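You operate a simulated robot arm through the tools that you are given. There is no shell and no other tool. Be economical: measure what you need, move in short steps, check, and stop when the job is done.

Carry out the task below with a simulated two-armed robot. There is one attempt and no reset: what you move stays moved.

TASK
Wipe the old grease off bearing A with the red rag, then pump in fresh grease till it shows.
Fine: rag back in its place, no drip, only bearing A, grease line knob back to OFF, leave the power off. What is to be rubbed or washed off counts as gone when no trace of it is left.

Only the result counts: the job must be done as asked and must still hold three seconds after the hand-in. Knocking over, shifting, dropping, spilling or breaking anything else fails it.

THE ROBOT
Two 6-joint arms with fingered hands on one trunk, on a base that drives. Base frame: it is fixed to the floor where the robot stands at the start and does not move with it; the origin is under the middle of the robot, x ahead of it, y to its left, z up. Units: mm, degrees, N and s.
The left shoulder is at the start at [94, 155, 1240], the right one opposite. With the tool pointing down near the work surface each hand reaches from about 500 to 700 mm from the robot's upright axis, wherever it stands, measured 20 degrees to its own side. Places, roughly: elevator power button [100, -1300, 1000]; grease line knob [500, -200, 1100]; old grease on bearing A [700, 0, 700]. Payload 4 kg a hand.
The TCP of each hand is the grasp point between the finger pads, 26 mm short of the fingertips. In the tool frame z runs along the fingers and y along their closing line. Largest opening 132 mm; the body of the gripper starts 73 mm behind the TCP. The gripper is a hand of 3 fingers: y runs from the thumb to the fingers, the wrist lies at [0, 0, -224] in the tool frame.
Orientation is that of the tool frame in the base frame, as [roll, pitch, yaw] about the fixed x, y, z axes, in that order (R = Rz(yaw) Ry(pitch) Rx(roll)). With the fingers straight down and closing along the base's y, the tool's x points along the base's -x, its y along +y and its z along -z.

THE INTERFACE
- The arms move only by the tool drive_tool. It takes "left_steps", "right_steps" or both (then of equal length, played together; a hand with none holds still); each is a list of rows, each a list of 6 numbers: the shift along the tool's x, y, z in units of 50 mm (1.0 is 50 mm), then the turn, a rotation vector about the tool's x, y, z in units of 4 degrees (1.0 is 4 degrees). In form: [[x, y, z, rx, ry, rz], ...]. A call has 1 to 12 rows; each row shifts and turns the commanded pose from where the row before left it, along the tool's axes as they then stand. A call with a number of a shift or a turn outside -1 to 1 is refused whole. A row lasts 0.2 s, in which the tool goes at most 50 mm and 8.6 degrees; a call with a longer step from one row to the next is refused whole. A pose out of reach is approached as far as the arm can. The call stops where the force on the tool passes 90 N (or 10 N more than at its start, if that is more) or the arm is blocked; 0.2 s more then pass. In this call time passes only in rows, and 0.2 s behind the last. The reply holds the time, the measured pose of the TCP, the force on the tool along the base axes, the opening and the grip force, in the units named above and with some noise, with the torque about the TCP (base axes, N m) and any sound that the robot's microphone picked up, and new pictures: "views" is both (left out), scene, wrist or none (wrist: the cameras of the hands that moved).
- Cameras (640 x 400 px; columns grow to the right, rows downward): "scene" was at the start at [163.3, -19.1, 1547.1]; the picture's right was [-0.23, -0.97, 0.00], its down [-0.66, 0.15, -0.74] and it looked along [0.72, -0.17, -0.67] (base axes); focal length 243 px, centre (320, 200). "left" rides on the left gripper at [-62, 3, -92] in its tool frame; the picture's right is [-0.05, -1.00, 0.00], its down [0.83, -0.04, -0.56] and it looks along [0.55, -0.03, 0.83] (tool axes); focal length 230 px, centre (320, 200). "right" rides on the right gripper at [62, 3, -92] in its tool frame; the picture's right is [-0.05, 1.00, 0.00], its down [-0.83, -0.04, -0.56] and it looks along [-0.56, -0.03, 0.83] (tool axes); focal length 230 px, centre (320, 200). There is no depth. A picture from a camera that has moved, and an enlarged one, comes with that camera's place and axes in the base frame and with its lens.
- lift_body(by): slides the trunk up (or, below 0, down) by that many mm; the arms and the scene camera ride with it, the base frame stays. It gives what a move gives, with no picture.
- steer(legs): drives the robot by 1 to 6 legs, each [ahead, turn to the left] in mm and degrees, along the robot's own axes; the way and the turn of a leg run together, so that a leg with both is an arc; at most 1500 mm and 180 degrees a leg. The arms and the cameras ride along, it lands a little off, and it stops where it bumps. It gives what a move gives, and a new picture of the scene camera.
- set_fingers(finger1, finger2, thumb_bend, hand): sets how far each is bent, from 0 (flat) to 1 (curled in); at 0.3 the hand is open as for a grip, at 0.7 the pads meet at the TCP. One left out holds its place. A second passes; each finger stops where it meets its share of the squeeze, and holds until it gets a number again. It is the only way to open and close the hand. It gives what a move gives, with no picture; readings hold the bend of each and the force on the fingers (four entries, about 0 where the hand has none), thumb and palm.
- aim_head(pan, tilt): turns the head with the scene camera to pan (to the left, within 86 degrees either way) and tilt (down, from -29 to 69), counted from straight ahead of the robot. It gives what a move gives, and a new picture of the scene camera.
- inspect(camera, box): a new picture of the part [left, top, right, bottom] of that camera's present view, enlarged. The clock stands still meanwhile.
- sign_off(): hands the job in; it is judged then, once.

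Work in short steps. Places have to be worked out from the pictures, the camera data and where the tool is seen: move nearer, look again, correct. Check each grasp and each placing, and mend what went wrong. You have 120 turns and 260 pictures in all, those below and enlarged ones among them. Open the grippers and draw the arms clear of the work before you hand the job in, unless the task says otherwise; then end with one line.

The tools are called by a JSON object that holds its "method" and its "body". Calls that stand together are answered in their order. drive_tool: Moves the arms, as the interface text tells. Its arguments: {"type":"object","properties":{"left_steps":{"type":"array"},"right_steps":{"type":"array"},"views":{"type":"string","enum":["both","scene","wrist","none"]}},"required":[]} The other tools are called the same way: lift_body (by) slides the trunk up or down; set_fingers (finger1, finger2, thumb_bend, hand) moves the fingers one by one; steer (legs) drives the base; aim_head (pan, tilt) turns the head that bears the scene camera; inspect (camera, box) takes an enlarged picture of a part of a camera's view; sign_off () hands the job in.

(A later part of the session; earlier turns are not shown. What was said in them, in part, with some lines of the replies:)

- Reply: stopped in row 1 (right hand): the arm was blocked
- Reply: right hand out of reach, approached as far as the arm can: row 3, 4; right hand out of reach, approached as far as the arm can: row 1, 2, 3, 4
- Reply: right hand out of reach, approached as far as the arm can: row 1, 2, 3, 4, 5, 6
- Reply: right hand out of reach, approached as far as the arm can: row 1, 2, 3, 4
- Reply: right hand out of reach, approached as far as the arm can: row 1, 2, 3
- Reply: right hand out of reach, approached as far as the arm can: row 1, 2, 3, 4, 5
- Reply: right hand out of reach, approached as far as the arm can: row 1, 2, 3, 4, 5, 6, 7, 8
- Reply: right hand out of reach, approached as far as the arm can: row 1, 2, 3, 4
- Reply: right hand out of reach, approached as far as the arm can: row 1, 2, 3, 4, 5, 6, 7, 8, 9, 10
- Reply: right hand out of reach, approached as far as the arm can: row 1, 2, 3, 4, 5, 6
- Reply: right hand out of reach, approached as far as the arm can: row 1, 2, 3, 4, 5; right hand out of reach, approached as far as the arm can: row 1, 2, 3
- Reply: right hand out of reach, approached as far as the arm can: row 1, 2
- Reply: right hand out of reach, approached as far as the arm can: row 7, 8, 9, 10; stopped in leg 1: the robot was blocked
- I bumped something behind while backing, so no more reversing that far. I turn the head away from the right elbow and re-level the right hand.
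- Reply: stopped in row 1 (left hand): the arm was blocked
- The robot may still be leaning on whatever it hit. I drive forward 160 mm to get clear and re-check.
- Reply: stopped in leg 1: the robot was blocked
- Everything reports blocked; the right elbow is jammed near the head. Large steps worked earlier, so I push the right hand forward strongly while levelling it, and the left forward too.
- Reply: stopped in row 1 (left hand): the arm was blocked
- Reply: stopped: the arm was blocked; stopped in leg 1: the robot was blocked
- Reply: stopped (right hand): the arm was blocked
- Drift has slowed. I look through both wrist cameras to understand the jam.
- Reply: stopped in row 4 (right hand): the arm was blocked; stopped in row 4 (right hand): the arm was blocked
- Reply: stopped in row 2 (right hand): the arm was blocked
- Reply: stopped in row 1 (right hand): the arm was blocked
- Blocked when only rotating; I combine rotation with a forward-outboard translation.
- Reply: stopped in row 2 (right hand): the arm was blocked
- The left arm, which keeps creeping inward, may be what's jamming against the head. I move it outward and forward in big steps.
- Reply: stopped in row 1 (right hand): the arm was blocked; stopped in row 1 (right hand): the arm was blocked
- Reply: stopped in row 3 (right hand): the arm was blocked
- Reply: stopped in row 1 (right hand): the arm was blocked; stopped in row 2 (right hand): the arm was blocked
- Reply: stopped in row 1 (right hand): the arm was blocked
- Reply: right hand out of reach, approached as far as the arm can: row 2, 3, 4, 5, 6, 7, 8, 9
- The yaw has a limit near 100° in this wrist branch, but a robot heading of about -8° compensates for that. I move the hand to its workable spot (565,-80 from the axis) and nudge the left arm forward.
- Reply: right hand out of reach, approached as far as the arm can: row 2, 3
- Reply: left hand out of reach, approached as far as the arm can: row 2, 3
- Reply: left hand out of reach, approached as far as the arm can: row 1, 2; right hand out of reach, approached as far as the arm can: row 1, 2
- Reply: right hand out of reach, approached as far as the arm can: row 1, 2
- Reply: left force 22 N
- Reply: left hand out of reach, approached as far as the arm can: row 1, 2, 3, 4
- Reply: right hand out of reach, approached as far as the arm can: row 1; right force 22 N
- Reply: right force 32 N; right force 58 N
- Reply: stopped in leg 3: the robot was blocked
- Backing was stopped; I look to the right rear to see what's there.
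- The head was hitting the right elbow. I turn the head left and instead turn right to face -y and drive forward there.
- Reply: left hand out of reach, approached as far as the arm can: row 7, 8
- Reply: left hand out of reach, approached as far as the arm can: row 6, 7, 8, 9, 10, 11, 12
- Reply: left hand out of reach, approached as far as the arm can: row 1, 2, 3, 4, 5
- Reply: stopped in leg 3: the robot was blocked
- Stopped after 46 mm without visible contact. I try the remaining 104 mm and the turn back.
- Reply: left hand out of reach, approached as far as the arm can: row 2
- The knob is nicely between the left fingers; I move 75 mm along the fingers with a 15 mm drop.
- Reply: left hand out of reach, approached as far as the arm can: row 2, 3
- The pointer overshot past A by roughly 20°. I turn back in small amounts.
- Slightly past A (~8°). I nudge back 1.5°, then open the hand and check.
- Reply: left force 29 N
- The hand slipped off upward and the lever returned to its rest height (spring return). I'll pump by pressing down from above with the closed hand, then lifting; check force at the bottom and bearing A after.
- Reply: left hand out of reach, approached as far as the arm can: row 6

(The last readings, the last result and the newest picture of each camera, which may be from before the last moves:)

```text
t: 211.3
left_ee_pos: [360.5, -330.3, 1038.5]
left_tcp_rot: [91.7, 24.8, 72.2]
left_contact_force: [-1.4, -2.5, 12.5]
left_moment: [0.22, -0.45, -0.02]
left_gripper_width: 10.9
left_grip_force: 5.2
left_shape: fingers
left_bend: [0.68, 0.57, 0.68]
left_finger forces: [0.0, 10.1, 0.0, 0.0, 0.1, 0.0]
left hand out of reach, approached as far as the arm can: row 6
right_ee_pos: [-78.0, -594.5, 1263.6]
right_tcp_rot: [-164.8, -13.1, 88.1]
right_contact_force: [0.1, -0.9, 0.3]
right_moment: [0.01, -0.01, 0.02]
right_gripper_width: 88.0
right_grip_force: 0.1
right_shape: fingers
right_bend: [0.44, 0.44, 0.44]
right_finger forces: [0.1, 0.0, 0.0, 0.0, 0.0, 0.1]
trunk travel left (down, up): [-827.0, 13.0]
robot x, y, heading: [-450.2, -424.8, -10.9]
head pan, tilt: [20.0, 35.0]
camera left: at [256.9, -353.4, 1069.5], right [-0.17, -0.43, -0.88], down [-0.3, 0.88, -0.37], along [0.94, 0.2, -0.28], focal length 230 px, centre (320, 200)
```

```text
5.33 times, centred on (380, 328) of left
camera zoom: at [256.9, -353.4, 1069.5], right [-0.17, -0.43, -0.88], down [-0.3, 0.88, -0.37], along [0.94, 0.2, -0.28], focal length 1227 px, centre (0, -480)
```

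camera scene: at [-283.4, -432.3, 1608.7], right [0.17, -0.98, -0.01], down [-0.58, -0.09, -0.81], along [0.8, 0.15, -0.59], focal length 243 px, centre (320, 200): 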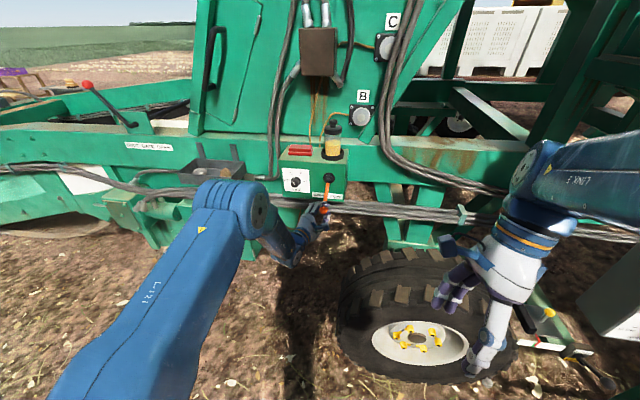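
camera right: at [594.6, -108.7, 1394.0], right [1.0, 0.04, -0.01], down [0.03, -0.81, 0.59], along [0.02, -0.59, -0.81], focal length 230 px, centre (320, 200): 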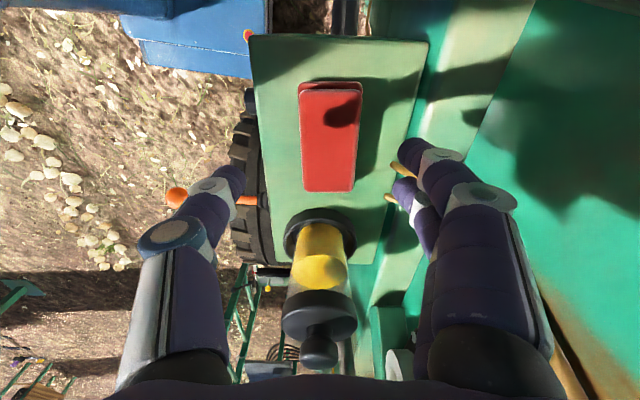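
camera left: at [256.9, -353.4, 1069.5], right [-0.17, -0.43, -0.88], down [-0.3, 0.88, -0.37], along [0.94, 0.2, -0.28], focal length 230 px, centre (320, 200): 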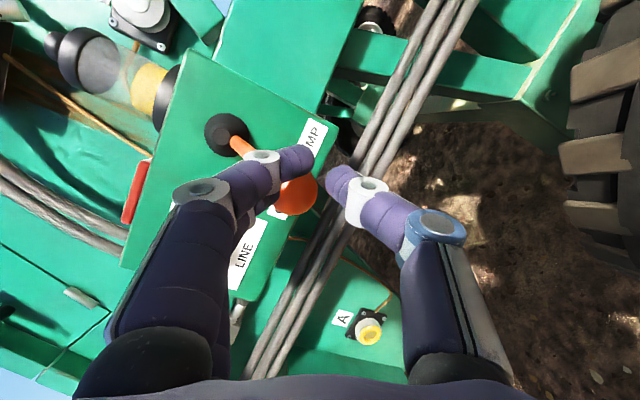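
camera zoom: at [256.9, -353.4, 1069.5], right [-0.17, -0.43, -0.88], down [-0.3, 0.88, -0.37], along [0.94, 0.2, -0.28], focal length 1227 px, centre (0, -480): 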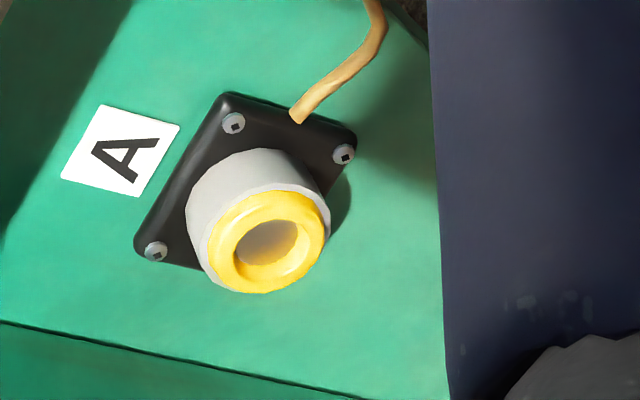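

Fresh yellow grease shows around bearing A, so I stop pumping. I back off straight from the lever, raise and open the hand, and drive round to stand off in front of the knob.

{"method": "steer", "body": {"legs": [[-110, 0]]}}

{"method": "drive_tool", "body": {"left_steps": [[-0.12, 0.42, 0, 0, 0, 0], [-0.12, 0.42, 0, 0, 0, 0], [-0.12, 0.38, 0, 0, 0, 0]], "views": "wrist"}}

{"method": "set_fingers", "body": {"hand": "left", "finger1": 0.45, "finger2": 0.45, "thumb_bend": 0.45}}

{"method": "steer", "body": {"legs": [[0, 30], [-130, 0], [0, -18.6], [343, 0]]}}

```text
t: 212.5
left_ee_pos: [264.6, -310.1, 1022.1]
left_tcp_rot: [92.9, 25.0, 72.7]
left_contact_force: [-0.4, -0.3, -0.2]
left_moment: [-0.02, 0.0, 0.0]
left_gripper_width: 11.0
left_grip_force: 0.1
left_shape: fingers
left_bend: [0.68, 0.68, 0.68]
left_finger forces: [0.0, 0.0, 0.0, 0.0, 0.0, 0.0]
right_ee_pos: [-167.8, -574.1, 1262.4]
right_tcp_rot: [-165.3, -12.4, 88.4]
right_contact_force: [0.0, 0.0, -1.2]
right_moment: [0.08, 0.06, -0.02]
right_gripper_width: 87.6
right_grip_force: 0.1
right_shape: fingers
right_bend: [0.44, 0.44, 0.44]
right_finger forces: [0.0, 0.0, 0.0, 0.1, 0.0, 0.1]
trunk travel left (down, up): [-827.0, 13.0]
robot x, y, heading: [-560.8, -402.8, -11.1]
head pan, tilt: [20.0, 35.0]
camera scene: at [-381.6, -406.5, 1607.3], right [0.16, -0.99, -0.01], down [-0.59, -0.09, -0.8], along [0.79, 0.14, -0.59], focal length 243 px, centre (320, 200)
```

scene: 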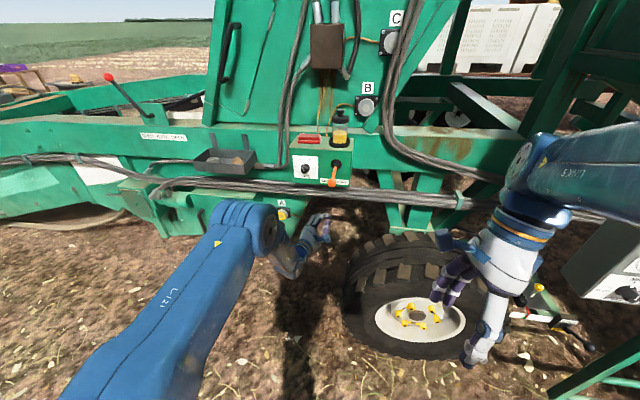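

```text
t: 213.3
left_ee_pos: [247.3, -297.8, 1105.4]
left_tcp_rot: [91.3, 24.9, 72.2]
left_contact_force: [-0.6, -0.3, 0.1]
left_moment: [0.05, -0.02, 0.02]
left_gripper_width: 10.9
left_grip_force: 0.0
left_shape: fingers
left_bend: [0.68, 0.68, 0.68]
left_finger forces: [0.1, 0.1, 0.0, 0.0, 0.1, 0.1]
right_ee_pos: [-198.3, -568.8, 1249.4]
right_tcp_rot: [-161.9, -15.0, 87.3]
right_contact_force: [-1.1, -0.7, 0.6]
right_moment: [-0.03, 0.03, 0.0]
right_gripper_width: 87.8
right_grip_force: 0.1
right_shape: fingers
right_bend: [0.44, 0.44, 0.44]
right_finger forces: [0.0, 0.0, 0.1, 0.1, 0.1, 0.0]
trunk travel left (down, up): [-827.0, 13.0]
robot x, y, heading: [-560.0, -403.8, -11.0]
head pan, tilt: [20.0, 35.0]
camera left: at [143.1, -320.1, 1137.1], right [-0.17, -0.44, -0.88], down [-0.3, 0.88, -0.38], along [0.94, 0.2, -0.28], focal length 230 px, centre (320, 200)
```

left: 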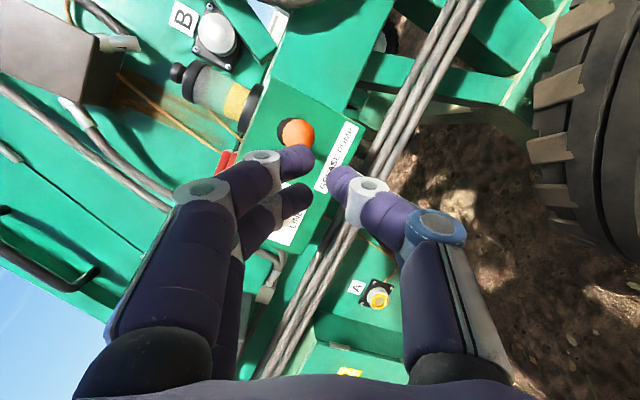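

```text
t: 214.3
left_ee_pos: [244.9, -296.6, 1105.8]
left_tcp_rot: [91.1, 25.0, 71.9]
left_contact_force: [-0.5, 0.0, -0.3]
left_moment: [0.01, 0.0, 0.02]
left_gripper_width: 83.7
left_grip_force: 0.1
left_shape: fingers
left_bend: [0.45, 0.45, 0.45]
left_finger forces: [0.0, 0.0, 0.1, 0.0, 0.0, 0.1]
right_ee_pos: [-199.7, -567.4, 1250.3]
right_tcp_rot: [-161.9, -14.9, 87.2]
right_contact_force: [-0.6, 0.1, 0.4]
right_moment: [-0.02, -0.02, -0.01]
right_gripper_width: 87.9
right_grip_force: 0.0
right_shape: fingers
right_bend: [0.44, 0.44, 0.44]
right_finger forces: [0.1, 0.0, 0.0, 0.0, 0.0, 0.1]
trunk travel left (down, up): [-827.0, 13.0]
robot x, y, heading: [-560.4, -404.2, -11.2]
head pan, tilt: [20.0, 35.0]
```

```text
t: 220.1
left_ee_pos: [423.1, -173.5, 1108.7]
left_tcp_rot: [91.1, 24.8, 83.6]
left_contact_force: [0.1, 0.6, 0.6]
left_moment: [0.0, -0.03, -0.01]
left_gripper_width: 84.0
left_grip_force: 0.2
left_shape: fingers
left_bend: [0.45, 0.45, 0.45]
left_finger forces: [0.0, 0.0, 0.1, 0.0, 0.0, 0.0]
right_ee_pos: [51.1, -531.8, 1258.7]
right_tcp_rot: [-163.5, -13.8, 99.6]
right_contact_force: [0.5, 0.1, -0.4]
right_moment: [0.01, 0.0, 0.01]
right_gripper_width: 87.8
right_grip_force: 0.1
right_shape: fingers
right_bend: [0.44, 0.44, 0.44]
right_finger forces: [0.0, 0.1, 0.0, 0.0, 0.0, 0.1]
trunk travel left (down, up): [-827.0, 13.0]
robot x, y, heading: [-342.8, -439.9, 0.5]
head pan, tilt: [20.0, 35.0]
camera scene: at [-180.9, -409.0, 1609.1], right [0.36, -0.93, -0.01], down [-0.55, -0.2, -0.81], along [0.76, 0.29, -0.59], focal length 243 px, centre (320, 200)
```

scene: 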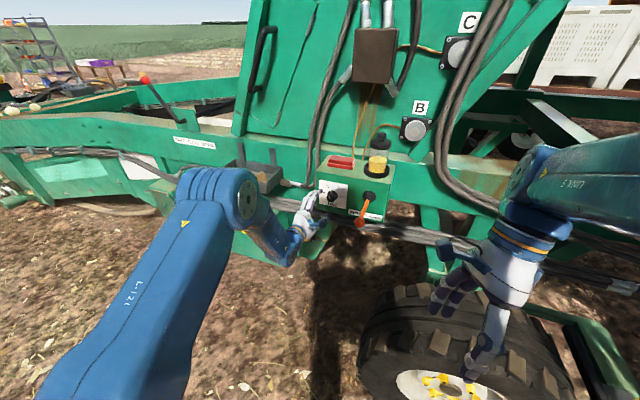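

The hand is back in front of the knob at [423,-174,1109]. I move in along the fingers with small centring corrections.

{"method": "drive_tool", "body": {"left_steps": [[0.06, -0.09, 0.45, 0, 0, 0], [0.06, -0.09, 0.45, 0, 0, 0], [0, 0, 0.48, 0, 0, 0]], "views": "wrist"}}

```text
t: 220.9
left_ee_pos: [477.3, -183.2, 1109.3]
left_tcp_rot: [90.1, 24.8, 83.3]
left_contact_force: [-0.5, -0.4, 0.3]
left_moment: [0.03, -0.02, 0.01]
left_gripper_width: 84.5
left_grip_force: 0.1
left_shape: fingers
left_bend: [0.45, 0.45, 0.45]
left_finger forces: [0.1, 0.0, 0.0, 0.0, 0.0, 0.1]
right_ee_pos: [30.5, -533.1, 1243.9]
right_tcp_rot: [-159.3, -16.3, 98.0]
right_contact_force: [-0.3, 0.5, -0.5]
right_moment: [-0.01, 0.0, 0.01]
right_gripper_width: 88.1
right_grip_force: 0.1
right_shape: fingers
right_bend: [0.44, 0.44, 0.44]
right_finger forces: [0.1, 0.0, 0.0, 0.0, 0.0, 0.0]
trunk travel left (down, up): [-827.0, 13.0]
robot x, y, heading: [-344.0, -441.5, 0.6]
head pan, tilt: [20.0, 35.0]
camera left: at [379.0, -227.1, 1138.8], right [-0.06, -0.46, -0.88], down [-0.47, 0.8, -0.39], along [0.88, 0.39, -0.26], focal length 230 px, centre (320, 200)
```

left: 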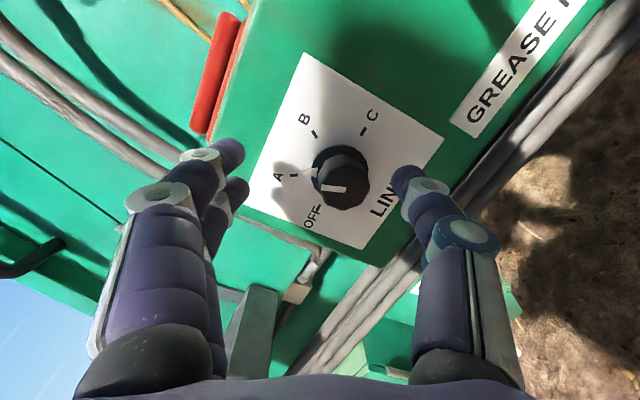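

Knob is 13 mm toward the thumb side and the hand is 16 mm short; I correct both, then close on the knob.

{"method": "drive_tool", "body": {"left_steps": [[0, -0.27, 0.05, 0, 0, 0], [0, 0, 0.3, 0, 0, 0]], "views": "none"}}

{"method": "set_fingers", "body": {"hand": "left", "finger1": 0.66, "finger2": 0.66, "thumb_bend": 0.66}}

{"method": "drive_tool", "body": {"left_steps": [[0, 0, 0, 0, 0, -1], [0, 0, 0, 0, 0, -1], [0, 0, 0, 0, 0, -1], [0, 0, 0, 0, 0, -1], [0, 0, 0, 0, 0, -1], [0, 0, 0, 0, 0, -1], [0, 0, 0, 0, 0, -1]], "views": "wrist"}}

{"method": "inspect", "body": {"camera": "left", "box": [240, 80, 420, 230]}}

```text
t: 221.6
left_ee_pos: [472.0, -191.0, 1113.6]
left_tcp_rot: [88.7, 24.7, 82.7]
left_contact_force: [-1.3, 0.8, -0.2]
left_moment: [-0.01, -0.01, 0.01]
left_gripper_width: 84.7
left_grip_force: 0.1
left_shape: fingers
left_bend: [0.45, 0.45, 0.45]
left_finger forces: [0.0, 0.0, 0.1, 0.1, 0.0, 0.1]
right_ee_pos: [2.5, -533.3, 1231.8]
right_tcp_rot: [-155.3, -19.0, 96.3]
right_contact_force: [0.5, -0.7, -0.6]
right_moment: [-0.01, -0.02, -0.01]
right_gripper_width: 87.9
right_grip_force: 0.0
right_shape: fingers
right_bend: [0.44, 0.44, 0.44]
right_finger forces: [0.0, 0.0, 0.0, 0.1, 0.0, 0.1]
trunk travel left (down, up): [-827.0, 13.0]
robot x, y, heading: [-339.5, -441.2, 0.7]
head pan, tilt: [20.0, 35.0]
stopped in row 2 (left hand): the arm was blocked; the commanded pose is now the measured one
```

```text
t: 222.6
left_ee_pos: [474.2, -191.2, 1111.4]
left_tcp_rot: [89.0, 24.6, 82.7]
left_contact_force: [0.6, -0.2, 0.1]
left_moment: [0.01, -0.02, -0.02]
left_gripper_width: 17.1
left_grip_force: 0.0
left_shape: fingers
left_bend: [0.66, 0.66, 0.66]
left_finger forces: [0.1, 0.0, 0.0, 0.0, 0.1, 0.0]
right_ee_pos: [6.4, -532.1, 1233.0]
right_tcp_rot: [-155.7, -18.9, 96.5]
right_contact_force: [-0.2, 0.3, -0.8]
right_moment: [-0.04, -0.01, 0.0]
right_gripper_width: 87.9
right_grip_force: 0.1
right_shape: fingers
right_bend: [0.44, 0.44, 0.44]
right_finger forces: [0.1, 0.0, 0.0, 0.0, 0.1, 0.1]
trunk travel left (down, up): [-827.0, 13.0]
robot x, y, heading: [-342.3, -441.3, 0.7]
head pan, tilt: [20.0, 35.0]
```

```text
t: 224.2
left_ee_pos: [472.5, -189.2, 1110.8]
left_tcp_rot: [88.5, 52.7, 81.9]
left_contact_force: [0.9, 0.1, -0.1]
left_moment: [0.0, -0.02, 0.01]
left_gripper_width: 17.0
left_grip_force: 0.0
left_shape: fingers
left_bend: [0.66, 0.66, 0.66]
left_finger forces: [0.0, 0.1, 0.0, 0.0, 0.0, 0.0]
right_ee_pos: [4.4, -533.6, 1232.2]
right_tcp_rot: [-155.5, -18.9, 96.6]
right_contact_force: [-0.3, 0.1, -0.1]
right_moment: [0.03, -0.01, -0.01]
right_gripper_width: 87.7
right_grip_force: 0.0
right_shape: fingers
right_bend: [0.44, 0.44, 0.44]
right_finger forces: [0.0, 0.1, 0.0, 0.1, 0.0, 0.0]
trunk travel left (down, up): [-827.0, 13.0]
robot x, y, heading: [-340.0, -439.6, 0.4]
head pan, tilt: [20.0, 35.0]
camera left: at [376.8, -213.3, 1162.0], right [-0.09, -0.82, -0.56], down [-0.48, 0.53, -0.7], along [0.87, 0.21, -0.44], focal length 230 px, centre (320, 200)
```

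left: 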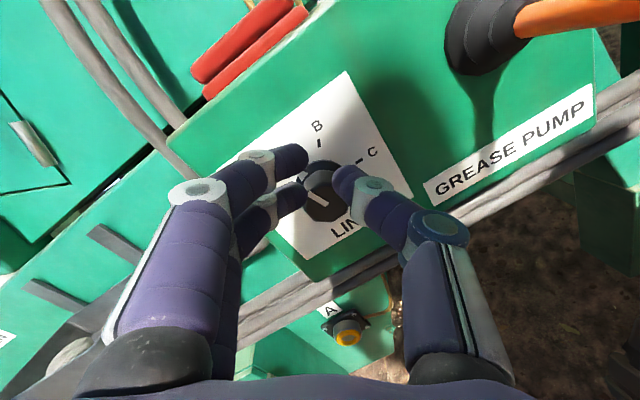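

```text
2.67 times, centred on (330, 155) of left
camera zoom: at [376.8, -213.3, 1162.0], right [-0.09, -0.82, -0.56], down [-0.48, 0.53, -0.7], along [0.87, 0.21, -0.44], focal length 614 px, centre (293, 320)
```

zoom: 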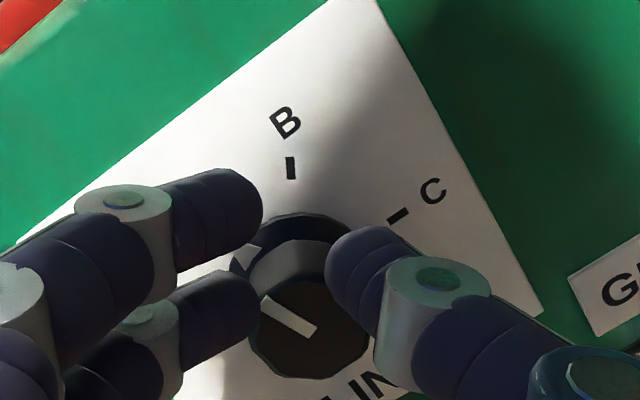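

I wasn't far enough in, so nothing was gripped and the knob is unmoved. I open, shift 12 mm down in the image direction, and drive forward 22 mm.

{"method": "set_fingers", "body": {"hand": "left", "finger1": 0.47, "finger2": 0.47, "thumb_bend": 0.47}}

{"method": "drive_tool", "body": {"left_steps": [[0.2, 0, 0, 0, 0, 0]], "views": "none"}}

{"method": "steer", "body": {"legs": [[21, 0]]}}

{"method": "inspect", "body": {"camera": "left", "box": [200, 60, 440, 240]}}

```text
t: 225.2
left_ee_pos: [473.8, -189.2, 1112.1]
left_tcp_rot: [88.3, 52.5, 81.8]
left_contact_force: [-0.3, 0.8, 0.6]
left_moment: [0.01, 0.0, 0.0]
left_gripper_width: 77.1
left_grip_force: 0.0
left_shape: fingers
left_bend: [0.47, 0.47, 0.47]
left_finger forces: [0.0, 0.1, 0.1, 0.1, 0.0, 0.0]
right_ee_pos: [4.6, -533.2, 1232.5]
right_tcp_rot: [-155.6, -19.0, 96.6]
right_contact_force: [0.1, 0.2, 0.4]
right_moment: [-0.02, 0.0, 0.04]
right_gripper_width: 87.7
right_grip_force: 0.0
right_shape: fingers
right_bend: [0.44, 0.44, 0.44]
right_finger forces: [0.0, 0.0, 0.0, 0.1, 0.1, 0.1]
trunk travel left (down, up): [-827.0, 13.0]
robot x, y, heading: [-339.3, -441.2, 0.6]
head pan, tilt: [20.0, 35.0]
```

```text
t: 225.6
left_ee_pos: [474.2, -184.2, 1103.4]
left_tcp_rot: [88.3, 52.6, 81.8]
left_contact_force: [0.5, -0.2, 0.3]
left_moment: [0.03, 0.0, 0.0]
left_gripper_width: 77.5
left_grip_force: 0.1
left_shape: fingers
left_bend: [0.47, 0.47, 0.47]
left_finger forces: [0.0, 0.0, 0.0, 0.0, 0.2, 0.1]
right_ee_pos: [5.4, -531.9, 1233.3]
right_tcp_rot: [-155.6, -18.9, 96.7]
right_contact_force: [-0.2, -0.3, -0.2]
right_moment: [0.02, 0.0, 0.0]
right_gripper_width: 88.0
right_grip_force: 0.0
right_shape: fingers
right_bend: [0.44, 0.44, 0.44]
right_finger forces: [0.0, 0.1, 0.0, 0.0, 0.0, 0.0]
trunk travel left (down, up): [-827.0, 13.0]
robot x, y, heading: [-342.1, -442.2, 0.7]
head pan, tilt: [20.0, 35.0]
```

```text
t: 226.4
left_ee_pos: [491.9, -184.4, 1105.3]
left_tcp_rot: [88.1, 52.6, 81.7]
left_contact_force: [-0.4, 0.2, 0.4]
left_moment: [0.0, 0.07, -0.01]
left_gripper_width: 77.3
left_grip_force: 0.1
left_shape: fingers
left_bend: [0.47, 0.47, 0.47]
left_finger forces: [0.1, 0.0, 0.1, 0.0, 0.0, 0.0]
right_ee_pos: [21.5, -531.2, 1234.0]
right_tcp_rot: [-155.8, -18.9, 96.7]
right_contact_force: [-0.5, 0.1, 0.0]
right_moment: [-0.02, -0.03, -0.01]
right_gripper_width: 87.8
right_grip_force: 0.1
right_shape: fingers
right_bend: [0.44, 0.44, 0.44]
right_finger forces: [0.0, 0.1, 0.0, 0.0, 0.0, 0.1]
trunk travel left (down, up): [-827.0, 13.0]
robot x, y, heading: [-322.4, -438.6, 0.4]
head pan, tilt: [20.0, 35.0]
camera scene: at [-162.7, -406.6, 1609.3], right [0.38, -0.93, -0.01], down [-0.54, -0.22, -0.81], along [0.75, 0.31, -0.59], focal length 243 px, centre (320, 200)
```

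scene: 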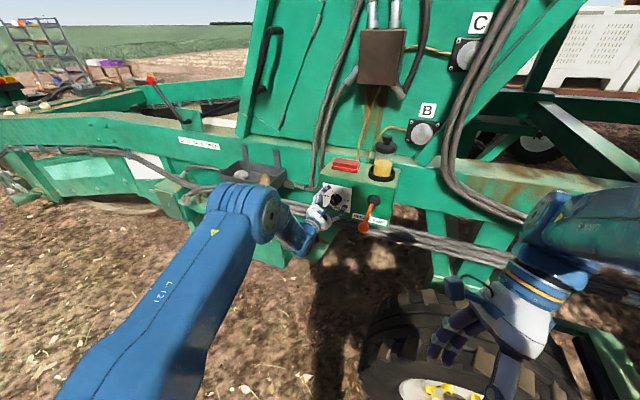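

```text
2.22 times, centred on (320, 150) of left
camera zoom: at [395.5, -207.8, 1155.6], right [-0.09, -0.82, -0.56], down [-0.48, 0.53, -0.7], along [0.87, 0.21, -0.44], focal length 511 px, centre (320, 311)
```

zoom: 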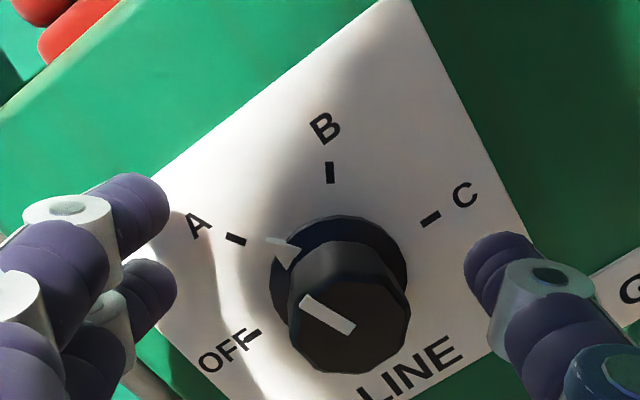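

The knob pointer is exactly at A and sits between the fingers. I close and turn back −44°, then check.

{"method": "set_fingers", "body": {"hand": "left", "finger1": 0.68, "finger2": 0.68, "thumb_bend": 0.68}}

{"method": "drive_tool", "body": {"left_steps": [[0, 0, 0, 0, 0, -1], [0, 0, 0, 0, 0, -1], [0, 0, 0, 0, 0, -1], [0, 0, 0, 0, 0, -1], [0, 0, 0, 0, 0, -1], [0, 0, 0, 0, 0, -1], [0, 0, 0, 0, 0, -1], [0, 0, 0, 0, 0, -1], [0, 0, 0, 0, 0, -1], [0, 0, 0, 0, 0, -1], [0, 0, 0, 0, 0, -1]], "views": "none"}}

{"method": "inspect", "body": {"camera": "left", "box": [200, 60, 440, 240]}}

```text
t: 227.4
left_ee_pos: [476.0, -184.4, 1118.9]
left_tcp_rot: [86.6, 52.5, 80.7]
left_contact_force: [0.0, 0.3, 1.0]
left_moment: [-0.01, 0.01, 0.0]
left_gripper_width: 11.4
left_grip_force: 0.1
left_shape: fingers
left_bend: [0.68, 0.68, 0.68]
left_finger forces: [0.1, 0.0, 0.0, 0.0, 0.0, 0.0]
right_ee_pos: [-0.1, -532.8, 1223.8]
right_tcp_rot: [-151.8, -21.6, 94.8]
right_contact_force: [0.2, -0.3, 1.0]
right_moment: [0.03, 0.0, -0.01]
right_gripper_width: 87.9
right_grip_force: 0.2
right_shape: fingers
right_bend: [0.44, 0.44, 0.44]
right_finger forces: [0.1, 0.1, 0.0, 0.0, 0.1, 0.1]
trunk travel left (down, up): [-827.0, 13.0]
robot x, y, heading: [-323.7, -444.2, 0.7]
head pan, tilt: [20.0, 35.0]
```

```text
t: 229.8
left_ee_pos: [475.2, -184.4, 1119.3]
left_tcp_rot: [-71.1, 83.0, -78.0]
left_contact_force: [-0.3, 2.4, 6.5]
left_moment: [0.08, -0.18, 0.06]
left_gripper_width: 11.3
left_grip_force: 3.4
left_shape: fingers
left_bend: [0.68, 0.66, 0.68]
left_finger forces: [0.1, 6.4, 0.0, 0.0, 0.0, 0.0]
right_ee_pos: [0.4, -532.6, 1224.2]
right_tcp_rot: [-151.7, -21.5, 94.8]
right_contact_force: [0.3, 0.2, -0.1]
right_moment: [0.0, 0.01, -0.03]
right_gripper_width: 88.0
right_grip_force: 0.1
right_shape: fingers
right_bend: [0.44, 0.44, 0.44]
right_finger forces: [0.0, 0.0, 0.1, 0.0, 0.0, 0.1]
trunk travel left (down, up): [-827.0, 13.0]
robot x, y, heading: [-320.5, -440.0, 0.5]
head pan, tilt: [20.0, 35.0]
```

```text
2.22 times, centred on (320, 150) of left
camera zoom: at [383.2, -163.2, 1177.6], right [-0.12, -0.98, 0.17], down [-0.54, -0.08, -0.84], along [0.84, -0.19, -0.51], focal length 511 px, centre (320, 311)
```

zoom: 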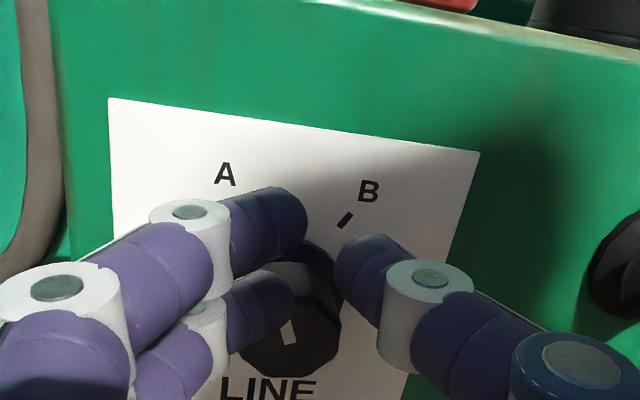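

Another jolt followed the drive (they always come right after a steer), so the grip missed. From now I use only arm moves: back off, open, roll +44°, then lower and re-approach.

{"method": "set_fingers", "body": {"hand": "left", "finger1": 0.45, "finger2": 0.45, "thumb_bend": 0.45}}

{"method": "drive_tool", "body": {"left_steps": [[0, 0, -0.6, 0, 0, 0], [0, 0, 0, 0, 0, 1], [0, 0, 0, 0, 0, 1], [0, 0, 0, 0, 0, 1], [0, 0, 0, 0, 0, 1], [0, 0, 0, 0, 0, 1], [0, 0, 0, 0, 0, 1], [0, 0, 0, 0, 0, 1], [0, 0, 0, 0, 0, 1], [0, 0, 0, 0, 0, 1], [0, 0, 0, 0, 0, 1], [0, 0, 0, 0, 0, 1]], "views": "none"}}

{"method": "drive_tool", "body": {"left_steps": [[0.2, -0.08, 0, 0, 0, 0], [0.2, -0.08, 0.2, 0, 0, 0], [0, 0, 0.4, 0, 0, 0]], "views": "wrist"}}

```text
t: 230.8
left_ee_pos: [476.3, -184.3, 1117.9]
left_tcp_rot: [-72.8, 83.2, -79.6]
left_contact_force: [0.0, 0.1, -1.2]
left_moment: [-0.03, 0.0, 0.01]
left_gripper_width: 84.0
left_grip_force: 0.1
left_shape: fingers
left_bend: [0.45, 0.45, 0.45]
left_finger forces: [0.1, 0.1, 0.0, 0.0, 0.0, 0.0]
right_ee_pos: [0.9, -533.4, 1224.0]
right_tcp_rot: [-151.8, -21.4, 94.8]
right_contact_force: [-0.2, 0.4, 0.0]
right_moment: [-0.02, 0.01, 0.01]
right_gripper_width: 88.0
right_grip_force: 0.1
right_shape: fingers
right_bend: [0.44, 0.44, 0.44]
right_finger forces: [0.0, 0.0, 0.0, 0.1, 0.0, 0.0]
trunk travel left (down, up): [-827.0, 13.0]
robot x, y, heading: [-322.1, -439.3, 1.0]
head pan, tilt: [20.0, 35.0]
```

```text
t: 233.4
left_ee_pos: [445.2, -181.1, 1116.9]
left_tcp_rot: [86.7, 52.4, 80.5]
left_contact_force: [-0.4, -0.2, 0.5]
left_moment: [-0.03, 0.02, -0.05]
left_gripper_width: 84.1
left_grip_force: 0.1
left_shape: fingers
left_bend: [0.45, 0.45, 0.45]
left_finger forces: [0.0, 0.0, 0.0, 0.1, 0.0, 0.0]
right_ee_pos: [-0.9, -532.9, 1222.6]
right_tcp_rot: [-151.6, -21.5, 94.9]
right_contact_force: [0.2, 0.7, -0.2]
right_moment: [0.02, 0.0, 0.02]
right_gripper_width: 87.9
right_grip_force: 0.1
right_shape: fingers
right_bend: [0.44, 0.44, 0.44]
right_finger forces: [0.0, 0.0, 0.1, 0.0, 0.1, 0.0]
trunk travel left (down, up): [-827.0, 13.0]
robot x, y, heading: [-322.7, -442.7, 0.3]
head pan, tilt: [20.0, 35.0]
```

```text
t: 234.2
left_ee_pos: [478.0, -179.1, 1095.8]
left_tcp_rot: [86.8, 52.5, 80.6]
left_contact_force: [0.6, 0.6, -0.4]
left_moment: [0.0, -0.01, 0.01]
left_gripper_width: 84.0
left_grip_force: 0.0
left_shape: fingers
left_bend: [0.45, 0.45, 0.45]
left_finger forces: [0.0, 0.0, 0.0, 0.1, 0.0, 0.0]
right_ee_pos: [0.8, -532.2, 1222.7]
right_tcp_rot: [-151.7, -21.6, 94.8]
right_contact_force: [0.1, -1.0, -0.4]
right_moment: [-0.02, -0.06, 0.01]
right_gripper_width: 87.6
right_grip_force: 0.1
right_shape: fingers
right_bend: [0.44, 0.44, 0.44]
right_finger forces: [0.1, 0.1, 0.0, 0.0, 0.0, 0.0]
trunk travel left (down, up): [-827.0, 13.0]
robot x, y, heading: [-323.0, -441.8, 0.7]
head pan, tilt: [20.0, 35.0]
camera left: at [381.2, -203.0, 1144.3], right [-0.08, -0.82, -0.57], down [-0.47, 0.53, -0.7], along [0.88, 0.21, -0.43], focal length 230 px, centre (320, 200)
```

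left: 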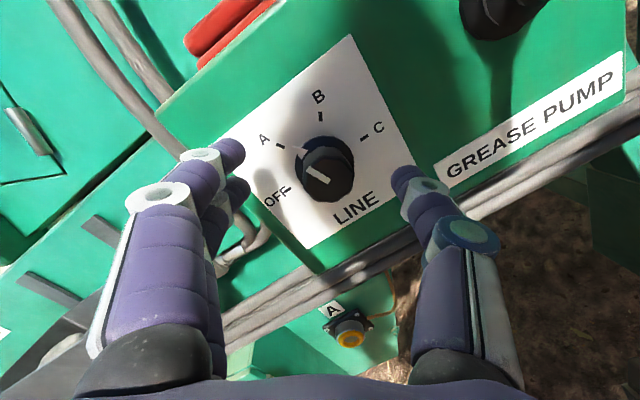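

Well centred now with no drift. I go 14 mm further in, close, and turn −44°, then check.

{"method": "drive_tool", "body": {"left_steps": [[0, 0.05, 0.28, 0, 0, 0]], "views": "none"}}

{"method": "set_fingers", "body": {"hand": "left", "finger1": 0.68, "finger2": 0.68, "thumb_bend": 0.68}}

{"method": "drive_tool", "body": {"left_steps": [[0, 0, 0, 0, 0, -1], [0, 0, 0, 0, 0, -1], [0, 0, 0, 0, 0, -1], [0, 0, 0, 0, 0, -1], [0, 0, 0, 0, 0, -1], [0, 0, 0, 0, 0, -1], [0, 0, 0, 0, 0, -1], [0, 0, 0, 0, 0, -1]], "views": "none"}}

{"method": "inspect", "body": {"camera": "left", "box": [200, 60, 440, 240]}}

```text
t: 234.6
left_ee_pos: [492.9, -177.2, 1100.6]
left_tcp_rot: [86.7, 52.5, 80.6]
left_contact_force: [0.8, -0.6, -0.1]
left_moment: [-0.02, -0.01, 0.01]
left_gripper_width: 84.3
left_grip_force: 0.0
left_shape: fingers
left_bend: [0.45, 0.45, 0.45]
left_finger forces: [0.0, 0.0, 0.0, 0.0, 0.1, 0.0]
right_ee_pos: [0.1, -532.0, 1222.9]
right_tcp_rot: [-151.7, -21.5, 94.9]
right_contact_force: [0.5, -0.3, -0.3]
right_moment: [0.01, 0.0, -0.04]
right_gripper_width: 88.2
right_grip_force: 0.1
right_shape: fingers
right_bend: [0.44, 0.44, 0.44]
right_finger forces: [0.0, 0.2, 0.1, 0.1, 0.1, 0.0]
trunk travel left (down, up): [-827.0, 13.0]
robot x, y, heading: [-321.1, -443.8, 1.0]
head pan, tilt: [20.0, 35.0]
```

```text
t: 235.6
left_ee_pos: [493.6, -180.1, 1098.8]
left_tcp_rot: [86.8, 52.5, 80.7]
left_contact_force: [0.5, -10.5, -5.1]
left_moment: [-0.12, 0.06, -0.15]
left_gripper_width: 25.2
left_grip_force: 7.6
left_shape: fingers
left_bend: [0.68, 0.66, 0.63]
left_finger forces: [0.1, 2.4, 0.0, 0.1, 13.1, 0.1]
right_ee_pos: [1.0, -534.7, 1222.5]
right_tcp_rot: [-151.8, -21.6, 94.7]
right_contact_force: [0.1, 0.1, -0.1]
right_moment: [-0.02, 0.02, -0.05]
right_gripper_width: 88.1
right_grip_force: 0.1
right_shape: fingers
right_bend: [0.44, 0.44, 0.44]
right_finger forces: [0.0, 0.0, 0.1, 0.1, 0.1, 0.0]
trunk travel left (down, up): [-827.0, 13.0]
robot x, y, heading: [-323.0, -445.2, 0.5]
head pan, tilt: [20.0, 35.0]
```

```text
t: 237.4
left_ee_pos: [492.6, -179.2, 1096.3]
left_tcp_rot: [70.1, 84.3, 63.4]
left_contact_force: [1.9, -3.1, -5.7]
left_moment: [-0.01, 0.12, 0.07]
left_gripper_width: 22.5
left_grip_force: 6.1
left_shape: fingers
left_bend: [0.68, 0.65, 0.63]
left_finger forces: [0.0, 5.7, 0.1, 0.1, 7.5, 0.0]
right_ee_pos: [0.7, -532.9, 1222.7]
right_tcp_rot: [-151.6, -21.5, 94.7]
right_contact_force: [0.5, -0.4, 0.1]
right_moment: [0.02, -0.03, -0.04]
right_gripper_width: 87.8
right_grip_force: 0.1
right_shape: fingers
right_bend: [0.44, 0.44, 0.44]
right_finger forces: [0.1, 0.0, 0.0, 0.1, 0.0, 0.1]
trunk travel left (down, up): [-827.0, 13.0]
robot x, y, heading: [-325.6, -442.2, 0.7]
head pan, tilt: [20.0, 35.0]
```

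```text
2.22 times, centred on (320, 150) of left
camera zoom: at [399.4, -170.4, 1156.6], right [-0.12, -0.99, -0.04], down [-0.52, 0.1, -0.85], along [0.85, -0.08, -0.53], focal length 511 px, centre (320, 311)
```

zoom: 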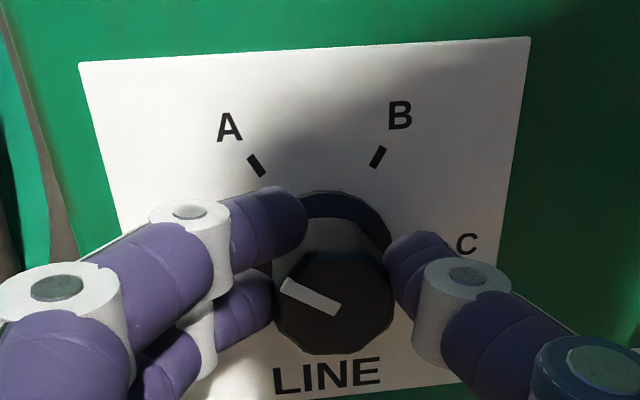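

The knob follows 1:1 and is now about 30° from OFF. I turn −30° more.

{"method": "drive_tool", "body": {"left_steps": [[0, 0, 0, 0, 0, -1], [0, 0, 0, 0, 0, -1], [0, 0, 0, 0, 0, -1], [0, 0, 0, 0, 0, -1], [0, 0, 0, 0, 0, -1], [0, 0, 0, 0, 0, -1], [0, 0, 0, 0, 0, -1], [0, 0, 0, 0, 0, -0.5]], "views": "none"}}

{"method": "inspect", "body": {"camera": "left", "box": [200, 60, 440, 240]}}

```text
t: 239.2
left_ee_pos: [492.5, -177.3, 1098.7]
left_tcp_rot: [-84.9, 65.4, -92.1]
left_contact_force: [-1.6, 2.3, -2.5]
left_moment: [0.03, 0.11, 0.09]
left_gripper_width: 17.3
left_grip_force: 5.8
left_shape: fingers
left_bend: [0.68, 0.63, 0.66]
left_finger forces: [0.1, 7.8, 0.0, 0.1, 3.9, 0.1]
right_ee_pos: [-0.6, -531.8, 1223.9]
right_tcp_rot: [-151.6, -21.4, 94.8]
right_contact_force: [0.7, 0.0, 0.5]
right_moment: [0.0, 0.01, 0.01]
right_gripper_width: 87.9
right_grip_force: 0.0
right_shape: fingers
right_bend: [0.44, 0.44, 0.44]
right_finger forces: [0.0, 0.0, 0.0, 0.1, 0.0, 0.0]
trunk travel left (down, up): [-827.0, 13.0]
robot x, y, heading: [-319.6, -442.2, 0.6]
head pan, tilt: [20.0, 35.0]
```

```text
2.22 times, centred on (320, 150) of left
camera zoom: at [402.2, -138.7, 1151.7], right [-0.12, -0.88, 0.46], down [-0.57, -0.32, -0.76], along [0.81, -0.35, -0.46], focal length 511 px, centre (320, 311)
```

zoom: 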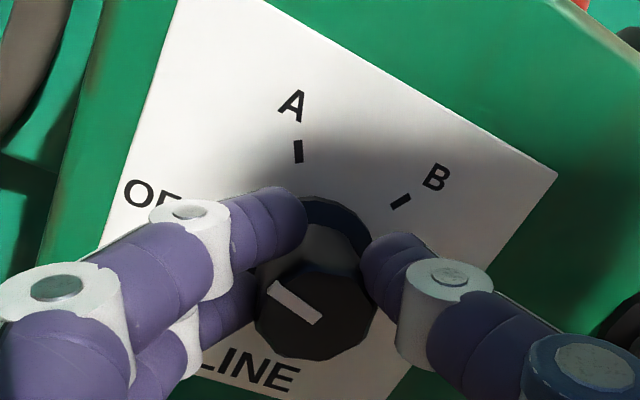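

The bar is now parallel to the panel edge, i.e. at OFF. I open, pull back 60 mm, and verify.

{"method": "set_fingers", "body": {"hand": "left", "finger1": 0.42, "finger2": 0.42, "thumb_bend": 0.42}}

{"method": "inspect", "body": {"camera": "left", "box": [200, 60, 440, 240]}}

{"method": "inspect", "body": {"camera": "scene", "box": [290, 140, 410, 240]}}

```text
t: 240.2
left_ee_pos: [492.4, -178.9, 1099.8]
left_tcp_rot: [-85.0, 65.3, -92.2]
left_contact_force: [-0.1, 0.6, 0.3]
left_moment: [0.0, 0.01, 0.0]
left_gripper_width: 94.3
left_grip_force: 0.0
left_shape: fingers
left_bend: [0.42, 0.42, 0.42]
left_finger forces: [0.0, 0.0, 0.0, 0.0, 0.1, 0.0]
right_ee_pos: [-0.1, -532.3, 1223.0]
right_tcp_rot: [-151.7, -21.5, 94.7]
right_contact_force: [-0.8, 0.1, -0.9]
right_moment: [0.0, 0.01, 0.01]
right_gripper_width: 88.1
right_grip_force: 0.0
right_shape: fingers
right_bend: [0.44, 0.44, 0.44]
right_finger forces: [0.0, 0.1, 0.0, 0.0, 0.1, 0.0]
trunk travel left (down, up): [-827.0, 13.0]
robot x, y, heading: [-320.4, -445.1, 0.8]
head pan, tilt: [20.0, 35.0]
```

```text
2.22 times, centred on (320, 150) of left
camera zoom: at [402.1, -139.9, 1151.5], right [-0.12, -0.88, 0.46], down [-0.57, -0.32, -0.76], along [0.81, -0.35, -0.46], focal length 511 px, centre (320, 311)
```

zoom: 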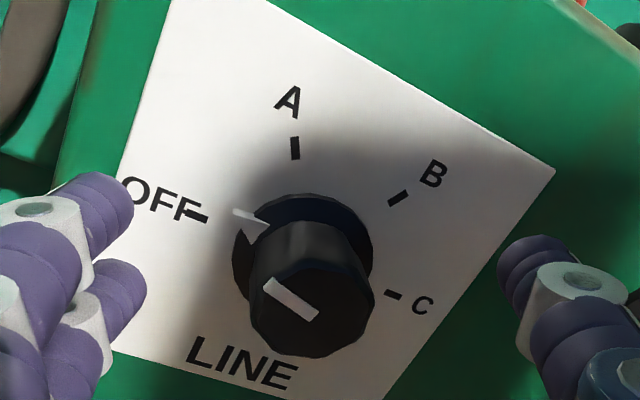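

```text
4.00 times, centred on (350, 190) of scene
camera zoom: at [-157.5, -408.1, 1608.7], right [0.37, -0.93, -0.01], down [-0.55, -0.21, -0.81], along [0.75, 0.3, -0.59], focal length 970 px, centre (200, 240)
5 turns are left
```

zoom: 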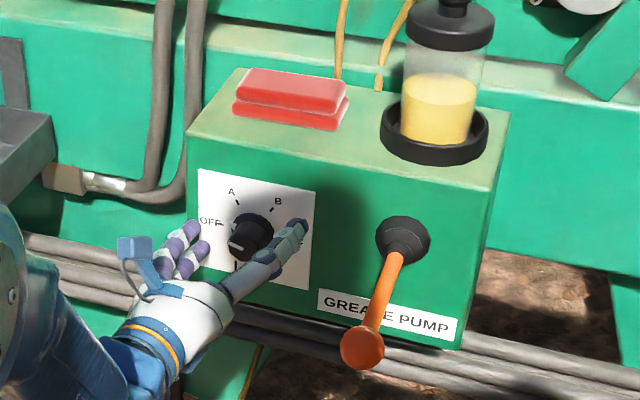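

The pointer is still ~8–10° short of OFF. I re-grip and turn 10° more, then reopen and check.

{"method": "set_fingers", "body": {"hand": "left", "finger1": 0.68, "finger2": 0.68, "thumb_bend": 0.68}}

{"method": "drive_tool", "body": {"left_steps": [[0, 0, 0, 0, 0, -0.8], [0, 0, 0, 0, 0, -0.8], [0, 0, 0, 0, 0, -0.8]], "views": "none"}}

{"method": "set_fingers", "body": {"hand": "left", "finger1": 0.42, "finger2": 0.42, "thumb_bend": 0.42}}

{"method": "inspect", "body": {"camera": "left", "box": [200, 60, 440, 240]}}

```text
t: 241.2
left_ee_pos: [492.6, -180.0, 1099.5]
left_tcp_rot: [-85.1, 65.4, -92.2]
left_contact_force: [1.8, 1.2, -0.1]
left_moment: [-0.01, 0.01, 0.03]
left_gripper_width: 17.4
left_grip_force: 5.5
left_shape: fingers
left_bend: [0.68, 0.61, 0.66]
left_finger forces: [0.0, 6.0, 0.0, 0.0, 4.9, 0.0]
right_ee_pos: [1.0, -532.0, 1223.3]
right_tcp_rot: [-151.7, -21.6, 94.8]
right_contact_force: [0.2, 0.5, 0.6]
right_moment: [0.0, 0.02, 0.01]
right_gripper_width: 88.1
right_grip_force: 0.0
right_shape: fingers
right_bend: [0.44, 0.44, 0.44]
right_finger forces: [0.1, 0.1, 0.0, 0.0, 0.0, 0.0]
trunk travel left (down, up): [-827.0, 13.0]
robot x, y, heading: [-320.4, -442.8, 0.4]
head pan, tilt: [20.0, 35.0]
```

```text
t: 242.0
left_ee_pos: [492.4, -177.8, 1099.3]
left_tcp_rot: [-86.4, 55.7, -93.6]
left_contact_force: [2.0, 4.0, 0.9]
left_moment: [0.03, -0.02, 0.12]
left_gripper_width: 16.8
left_grip_force: 6.0
left_shape: fingers
left_bend: [0.68, 0.61, 0.66]
left_finger forces: [0.2, 6.7, 0.0, 0.0, 5.0, 0.0]
right_ee_pos: [-0.2, -531.1, 1224.1]
right_tcp_rot: [-151.8, -21.5, 94.8]
right_contact_force: [0.1, 0.8, 0.5]
right_moment: [-0.03, -0.03, 0.0]
right_gripper_width: 87.9
right_grip_force: 0.1
right_shape: fingers
right_bend: [0.44, 0.44, 0.44]
right_finger forces: [0.0, 0.0, 0.0, 0.0, 0.1, 0.0]
trunk travel left (down, up): [-827.0, 13.0]
robot x, y, heading: [-326.7, -443.1, 0.5]
head pan, tilt: [20.0, 35.0]
```

```text
t: 243.0
left_ee_pos: [491.9, -178.4, 1099.7]
left_tcp_rot: [-86.4, 55.8, -93.8]
left_contact_force: [1.2, 0.0, 0.4]
left_moment: [0.02, 0.02, -0.02]
left_gripper_width: 94.3
left_grip_force: 0.1
left_shape: fingers
left_bend: [0.42, 0.42, 0.42]
left_finger forces: [0.0, 0.0, 0.0, 0.0, 0.1, 0.0]
right_ee_pos: [-0.7, -533.3, 1224.5]
right_tcp_rot: [-151.7, -21.6, 94.8]
right_contact_force: [0.5, -0.2, 0.2]
right_moment: [0.01, -0.01, 0.01]
right_gripper_width: 87.8
right_grip_force: 0.1
right_shape: fingers
right_bend: [0.44, 0.44, 0.44]
right_finger forces: [0.0, 0.0, 0.0, 0.0, 0.0, 0.0]
trunk travel left (down, up): [-827.0, 13.0]
robot x, y, heading: [-320.6, -440.9, 0.3]
head pan, tilt: [20.0, 35.0]
```

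```text
2.22 times, centred on (320, 150) of left
camera zoom: at [403.2, -131.5, 1145.5], right [-0.11, -0.79, 0.6], down [-0.59, -0.44, -0.68], along [0.8, -0.43, -0.41], focal length 511 px, centre (320, 311)
4 turns are left
```

zoom: 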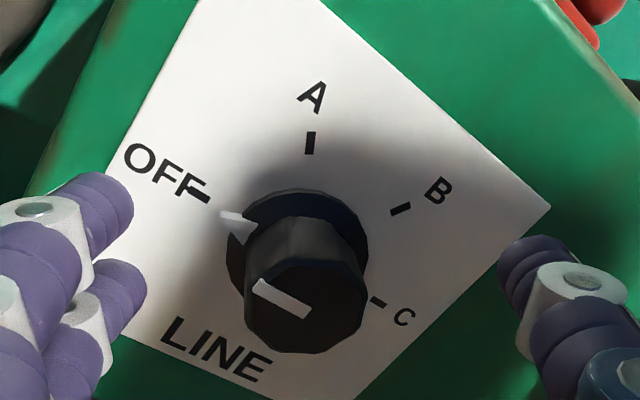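

The pointer now lines up with OFF. I back straight away, open both hands fully, and take a last look.

{"method": "steer", "body": {"legs": [[-230, 0]]}}

{"method": "set_fingers", "body": {"hand": "right", "finger1": 0.3, "finger2": 0.3, "thumb_bend": 0.3}}

{"method": "inspect", "body": {"camera": "scene", "box": [230, 110, 430, 235]}}

{"method": "inspect", "body": {"camera": "left", "box": [0, 0, 640, 400]}}

```text
t: 244.1
left_ee_pos: [414.3, -181.4, 1092.8]
left_tcp_rot: [-87.5, 55.6, -94.6]
left_contact_force: [-1.8, -0.2, 1.2]
left_moment: [0.01, 0.07, 0.06]
left_gripper_width: 94.8
left_grip_force: 0.2
left_shape: fingers
left_bend: [0.42, 0.42, 0.42]
left_finger forces: [0.0, 0.1, 0.0, 0.1, 0.0, 0.2]
right_ee_pos: [-70.5, -533.8, 1221.0]
right_tcp_rot: [-152.1, -20.6, 95.0]
right_contact_force: [-1.8, 0.4, 0.5]
right_moment: [0.01, -0.13, -0.01]
right_gripper_width: 87.9
right_grip_force: 0.0
right_shape: fingers
right_bend: [0.44, 0.44, 0.44]
right_finger forces: [0.0, 0.0, 0.0, 0.0, 0.1, 0.0]
trunk travel left (down, up): [-827.0, 13.0]
robot x, y, heading: [-403.0, -443.3, 0.5]
head pan, tilt: [20.0, 35.0]
stopped in leg 1: the robot was blocked; the commanded pose is now the measured one
camera scene: at [-262.8, -410.7, 1610.9], right [0.35, -0.94, 0.0], down [-0.54, -0.2, -0.82], along [0.77, 0.29, -0.58], focal length 243 px, centre (320, 200)
```

scene: 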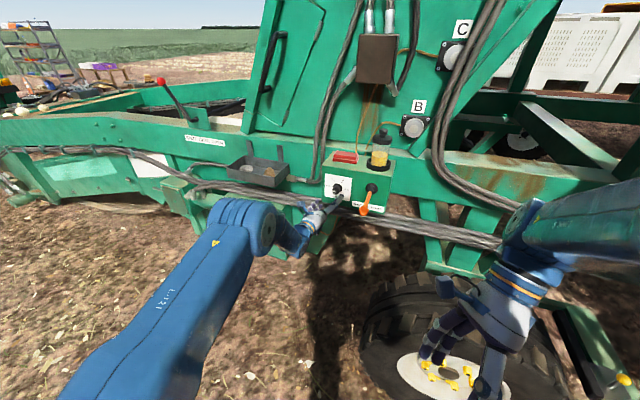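

```text
t: 245.1
left_ee_pos: [418.9, -178.2, 1092.1]
left_tcp_rot: [-87.6, 55.5, -94.7]
left_contact_force: [-0.8, 0.2, -0.6]
left_moment: [-0.01, -0.02, 0.01]
left_gripper_width: 94.7
left_grip_force: 0.1
left_shape: fingers
left_bend: [0.42, 0.42, 0.42]
left_finger forces: [0.1, 0.0, 0.1, 0.0, 0.0, 0.0]
right_ee_pos: [-68.1, -534.2, 1219.4]
right_tcp_rot: [-151.1, -21.2, 94.5]
right_contact_force: [1.5, 0.3, -1.3]
right_moment: [0.02, 0.1, 0.02]
right_gripper_width: 134.2
right_grip_force: 0.0
right_shape: fingers
right_bend: [0.3, 0.3, 0.3]
right_finger forces: [0.0, 0.1, 0.1, 0.1, 0.0, 0.1]
trunk travel left (down, up): [-827.0, 13.0]
robot x, y, heading: [-400.5, -443.0, 0.5]
head pan, tilt: [20.0, 35.0]
```

```text
3.20 times, centred on (330, 172) of scene
camera zoom: at [-220.7, -408.5, 1606.6], right [0.36, -0.93, -0.01], down [-0.56, -0.21, -0.8], along [0.75, 0.29, -0.6], focal length 776 px, centre (288, 288)
```

zoom: 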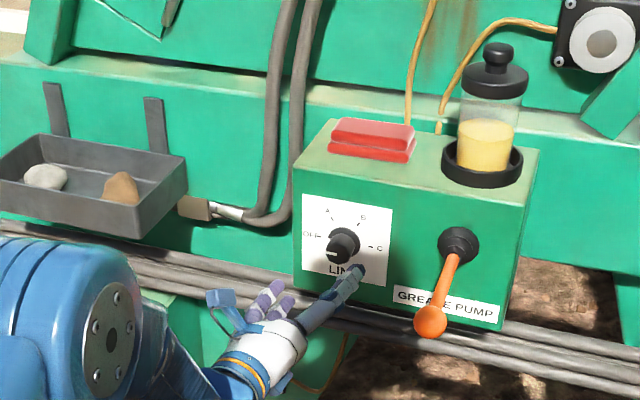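

```text
1.00 times, centred on (320, 200) of left (not enlarged: the box is as wide or as high as the picture)
camera zoom: at [330.0, -131.5, 1137.8], right [-0.11, -0.79, 0.61], down [-0.59, -0.44, -0.67], along [0.8, -0.43, -0.42], focal length 230 px, centre (320, 200)
3 turns are left
```

zoom: 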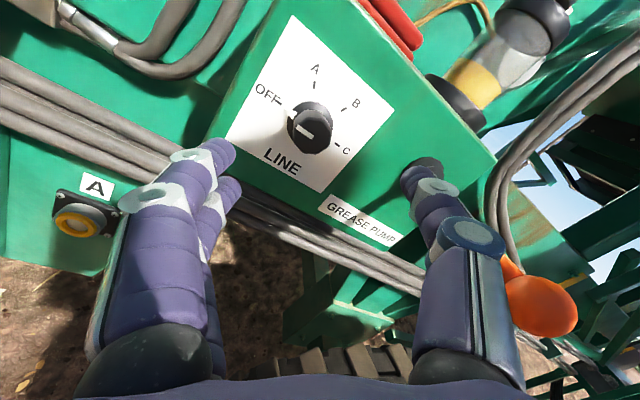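

Rag in place, knob at OFF, grease showing at A, nothing disturbed. I back off a bit further and open the left hand.

{"method": "steer", "body": {"legs": [[-120, 0]]}}

{"method": "set_fingers", "body": {"hand": "left", "finger1": 0.3, "finger2": 0.3, "thumb_bend": 0.3}}

```text
t: 246.3
left_ee_pos: [284.9, -182.8, 1099.7]
left_tcp_rot: [-86.4, 55.7, -93.9]
left_contact_force: [0.7, 0.1, 0.9]
left_moment: [-0.01, 0.01, 0.01]
left_gripper_width: 94.8
left_grip_force: 0.1
left_shape: fingers
left_bend: [0.42, 0.42, 0.42]
left_finger forces: [0.1, 0.0, 0.0, 0.1, 0.1, 0.0]
right_ee_pos: [-204.4, -537.1, 1218.2]
right_tcp_rot: [-150.5, -21.8, 94.0]
right_contact_force: [0.7, -0.7, -0.2]
right_moment: [-0.02, 0.03, 0.04]
right_gripper_width: 134.0
right_grip_force: 0.1
right_shape: fingers
right_bend: [0.3, 0.3, 0.3]
right_finger forces: [0.1, 0.0, 0.0, 0.0, 0.0, 0.0]
trunk travel left (down, up): [-827.0, 13.0]
robot x, y, heading: [-530.1, -443.5, 0.5]
head pan, tilt: [20.0, 35.0]
camera scene: at [-354.0, -410.4, 1607.9], right [0.36, -0.93, -0.01], down [-0.55, -0.21, -0.81], along [0.75, 0.3, -0.59], focal length 243 px, centre (320, 200)
```

scene: 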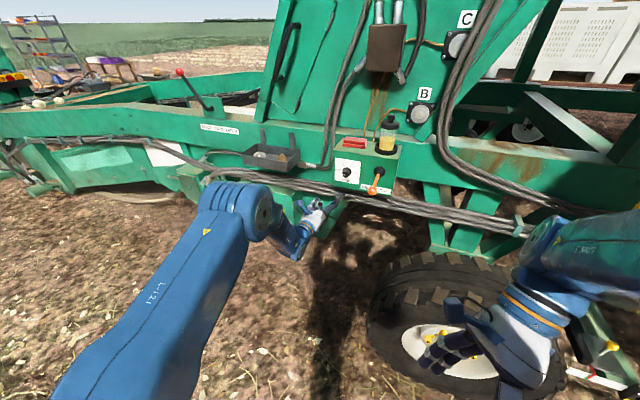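

```text
t: 247.3
left_ee_pos: [260.6, -182.9, 1118.6]
left_tcp_rot: [-84.1, 55.7, -91.9]
left_contact_force: [0.4, -0.2, 0.4]
left_moment: [-0.01, -0.02, -0.05]
left_gripper_width: 133.7
left_grip_force: 0.1
left_shape: fingers
left_bend: [0.3, 0.3, 0.3]
left_finger forces: [0.1, 0.0, 0.0, 0.1, 0.0, 0.1]
right_ee_pos: [-237.9, -536.2, 1213.8]
right_tcp_rot: [-147.0, -24.3, 92.1]
right_contact_force: [0.0, -0.3, 0.4]
right_moment: [-0.01, -0.01, -0.01]
right_gripper_width: 134.5
right_grip_force: 0.0
right_shape: fingers
right_bend: [0.3, 0.3, 0.3]
right_finger forces: [0.1, 0.0, 0.0, 0.0, 0.0, 0.0]
trunk travel left (down, up): [-827.0, 13.0]
robot x, y, heading: [-529.1, -444.4, 0.7]
head pan, tilt: [20.0, 35.0]
2 turns are left
```

Both hands are open and clear of the machine; I hand the job in.

{"method": "sign_off", "body": {}}

```text
The job is handed in.
```

Bearing A is wiped clean and fresh grease shows around it. The red rag is back on the pump box within about 7 mm of where it lay, the knob is at OFF, and I did not touch the power. While backing up, the robot bumped something behind it that I never saw, and a left finger pressed the stone tray once, though the stones stayed in place.
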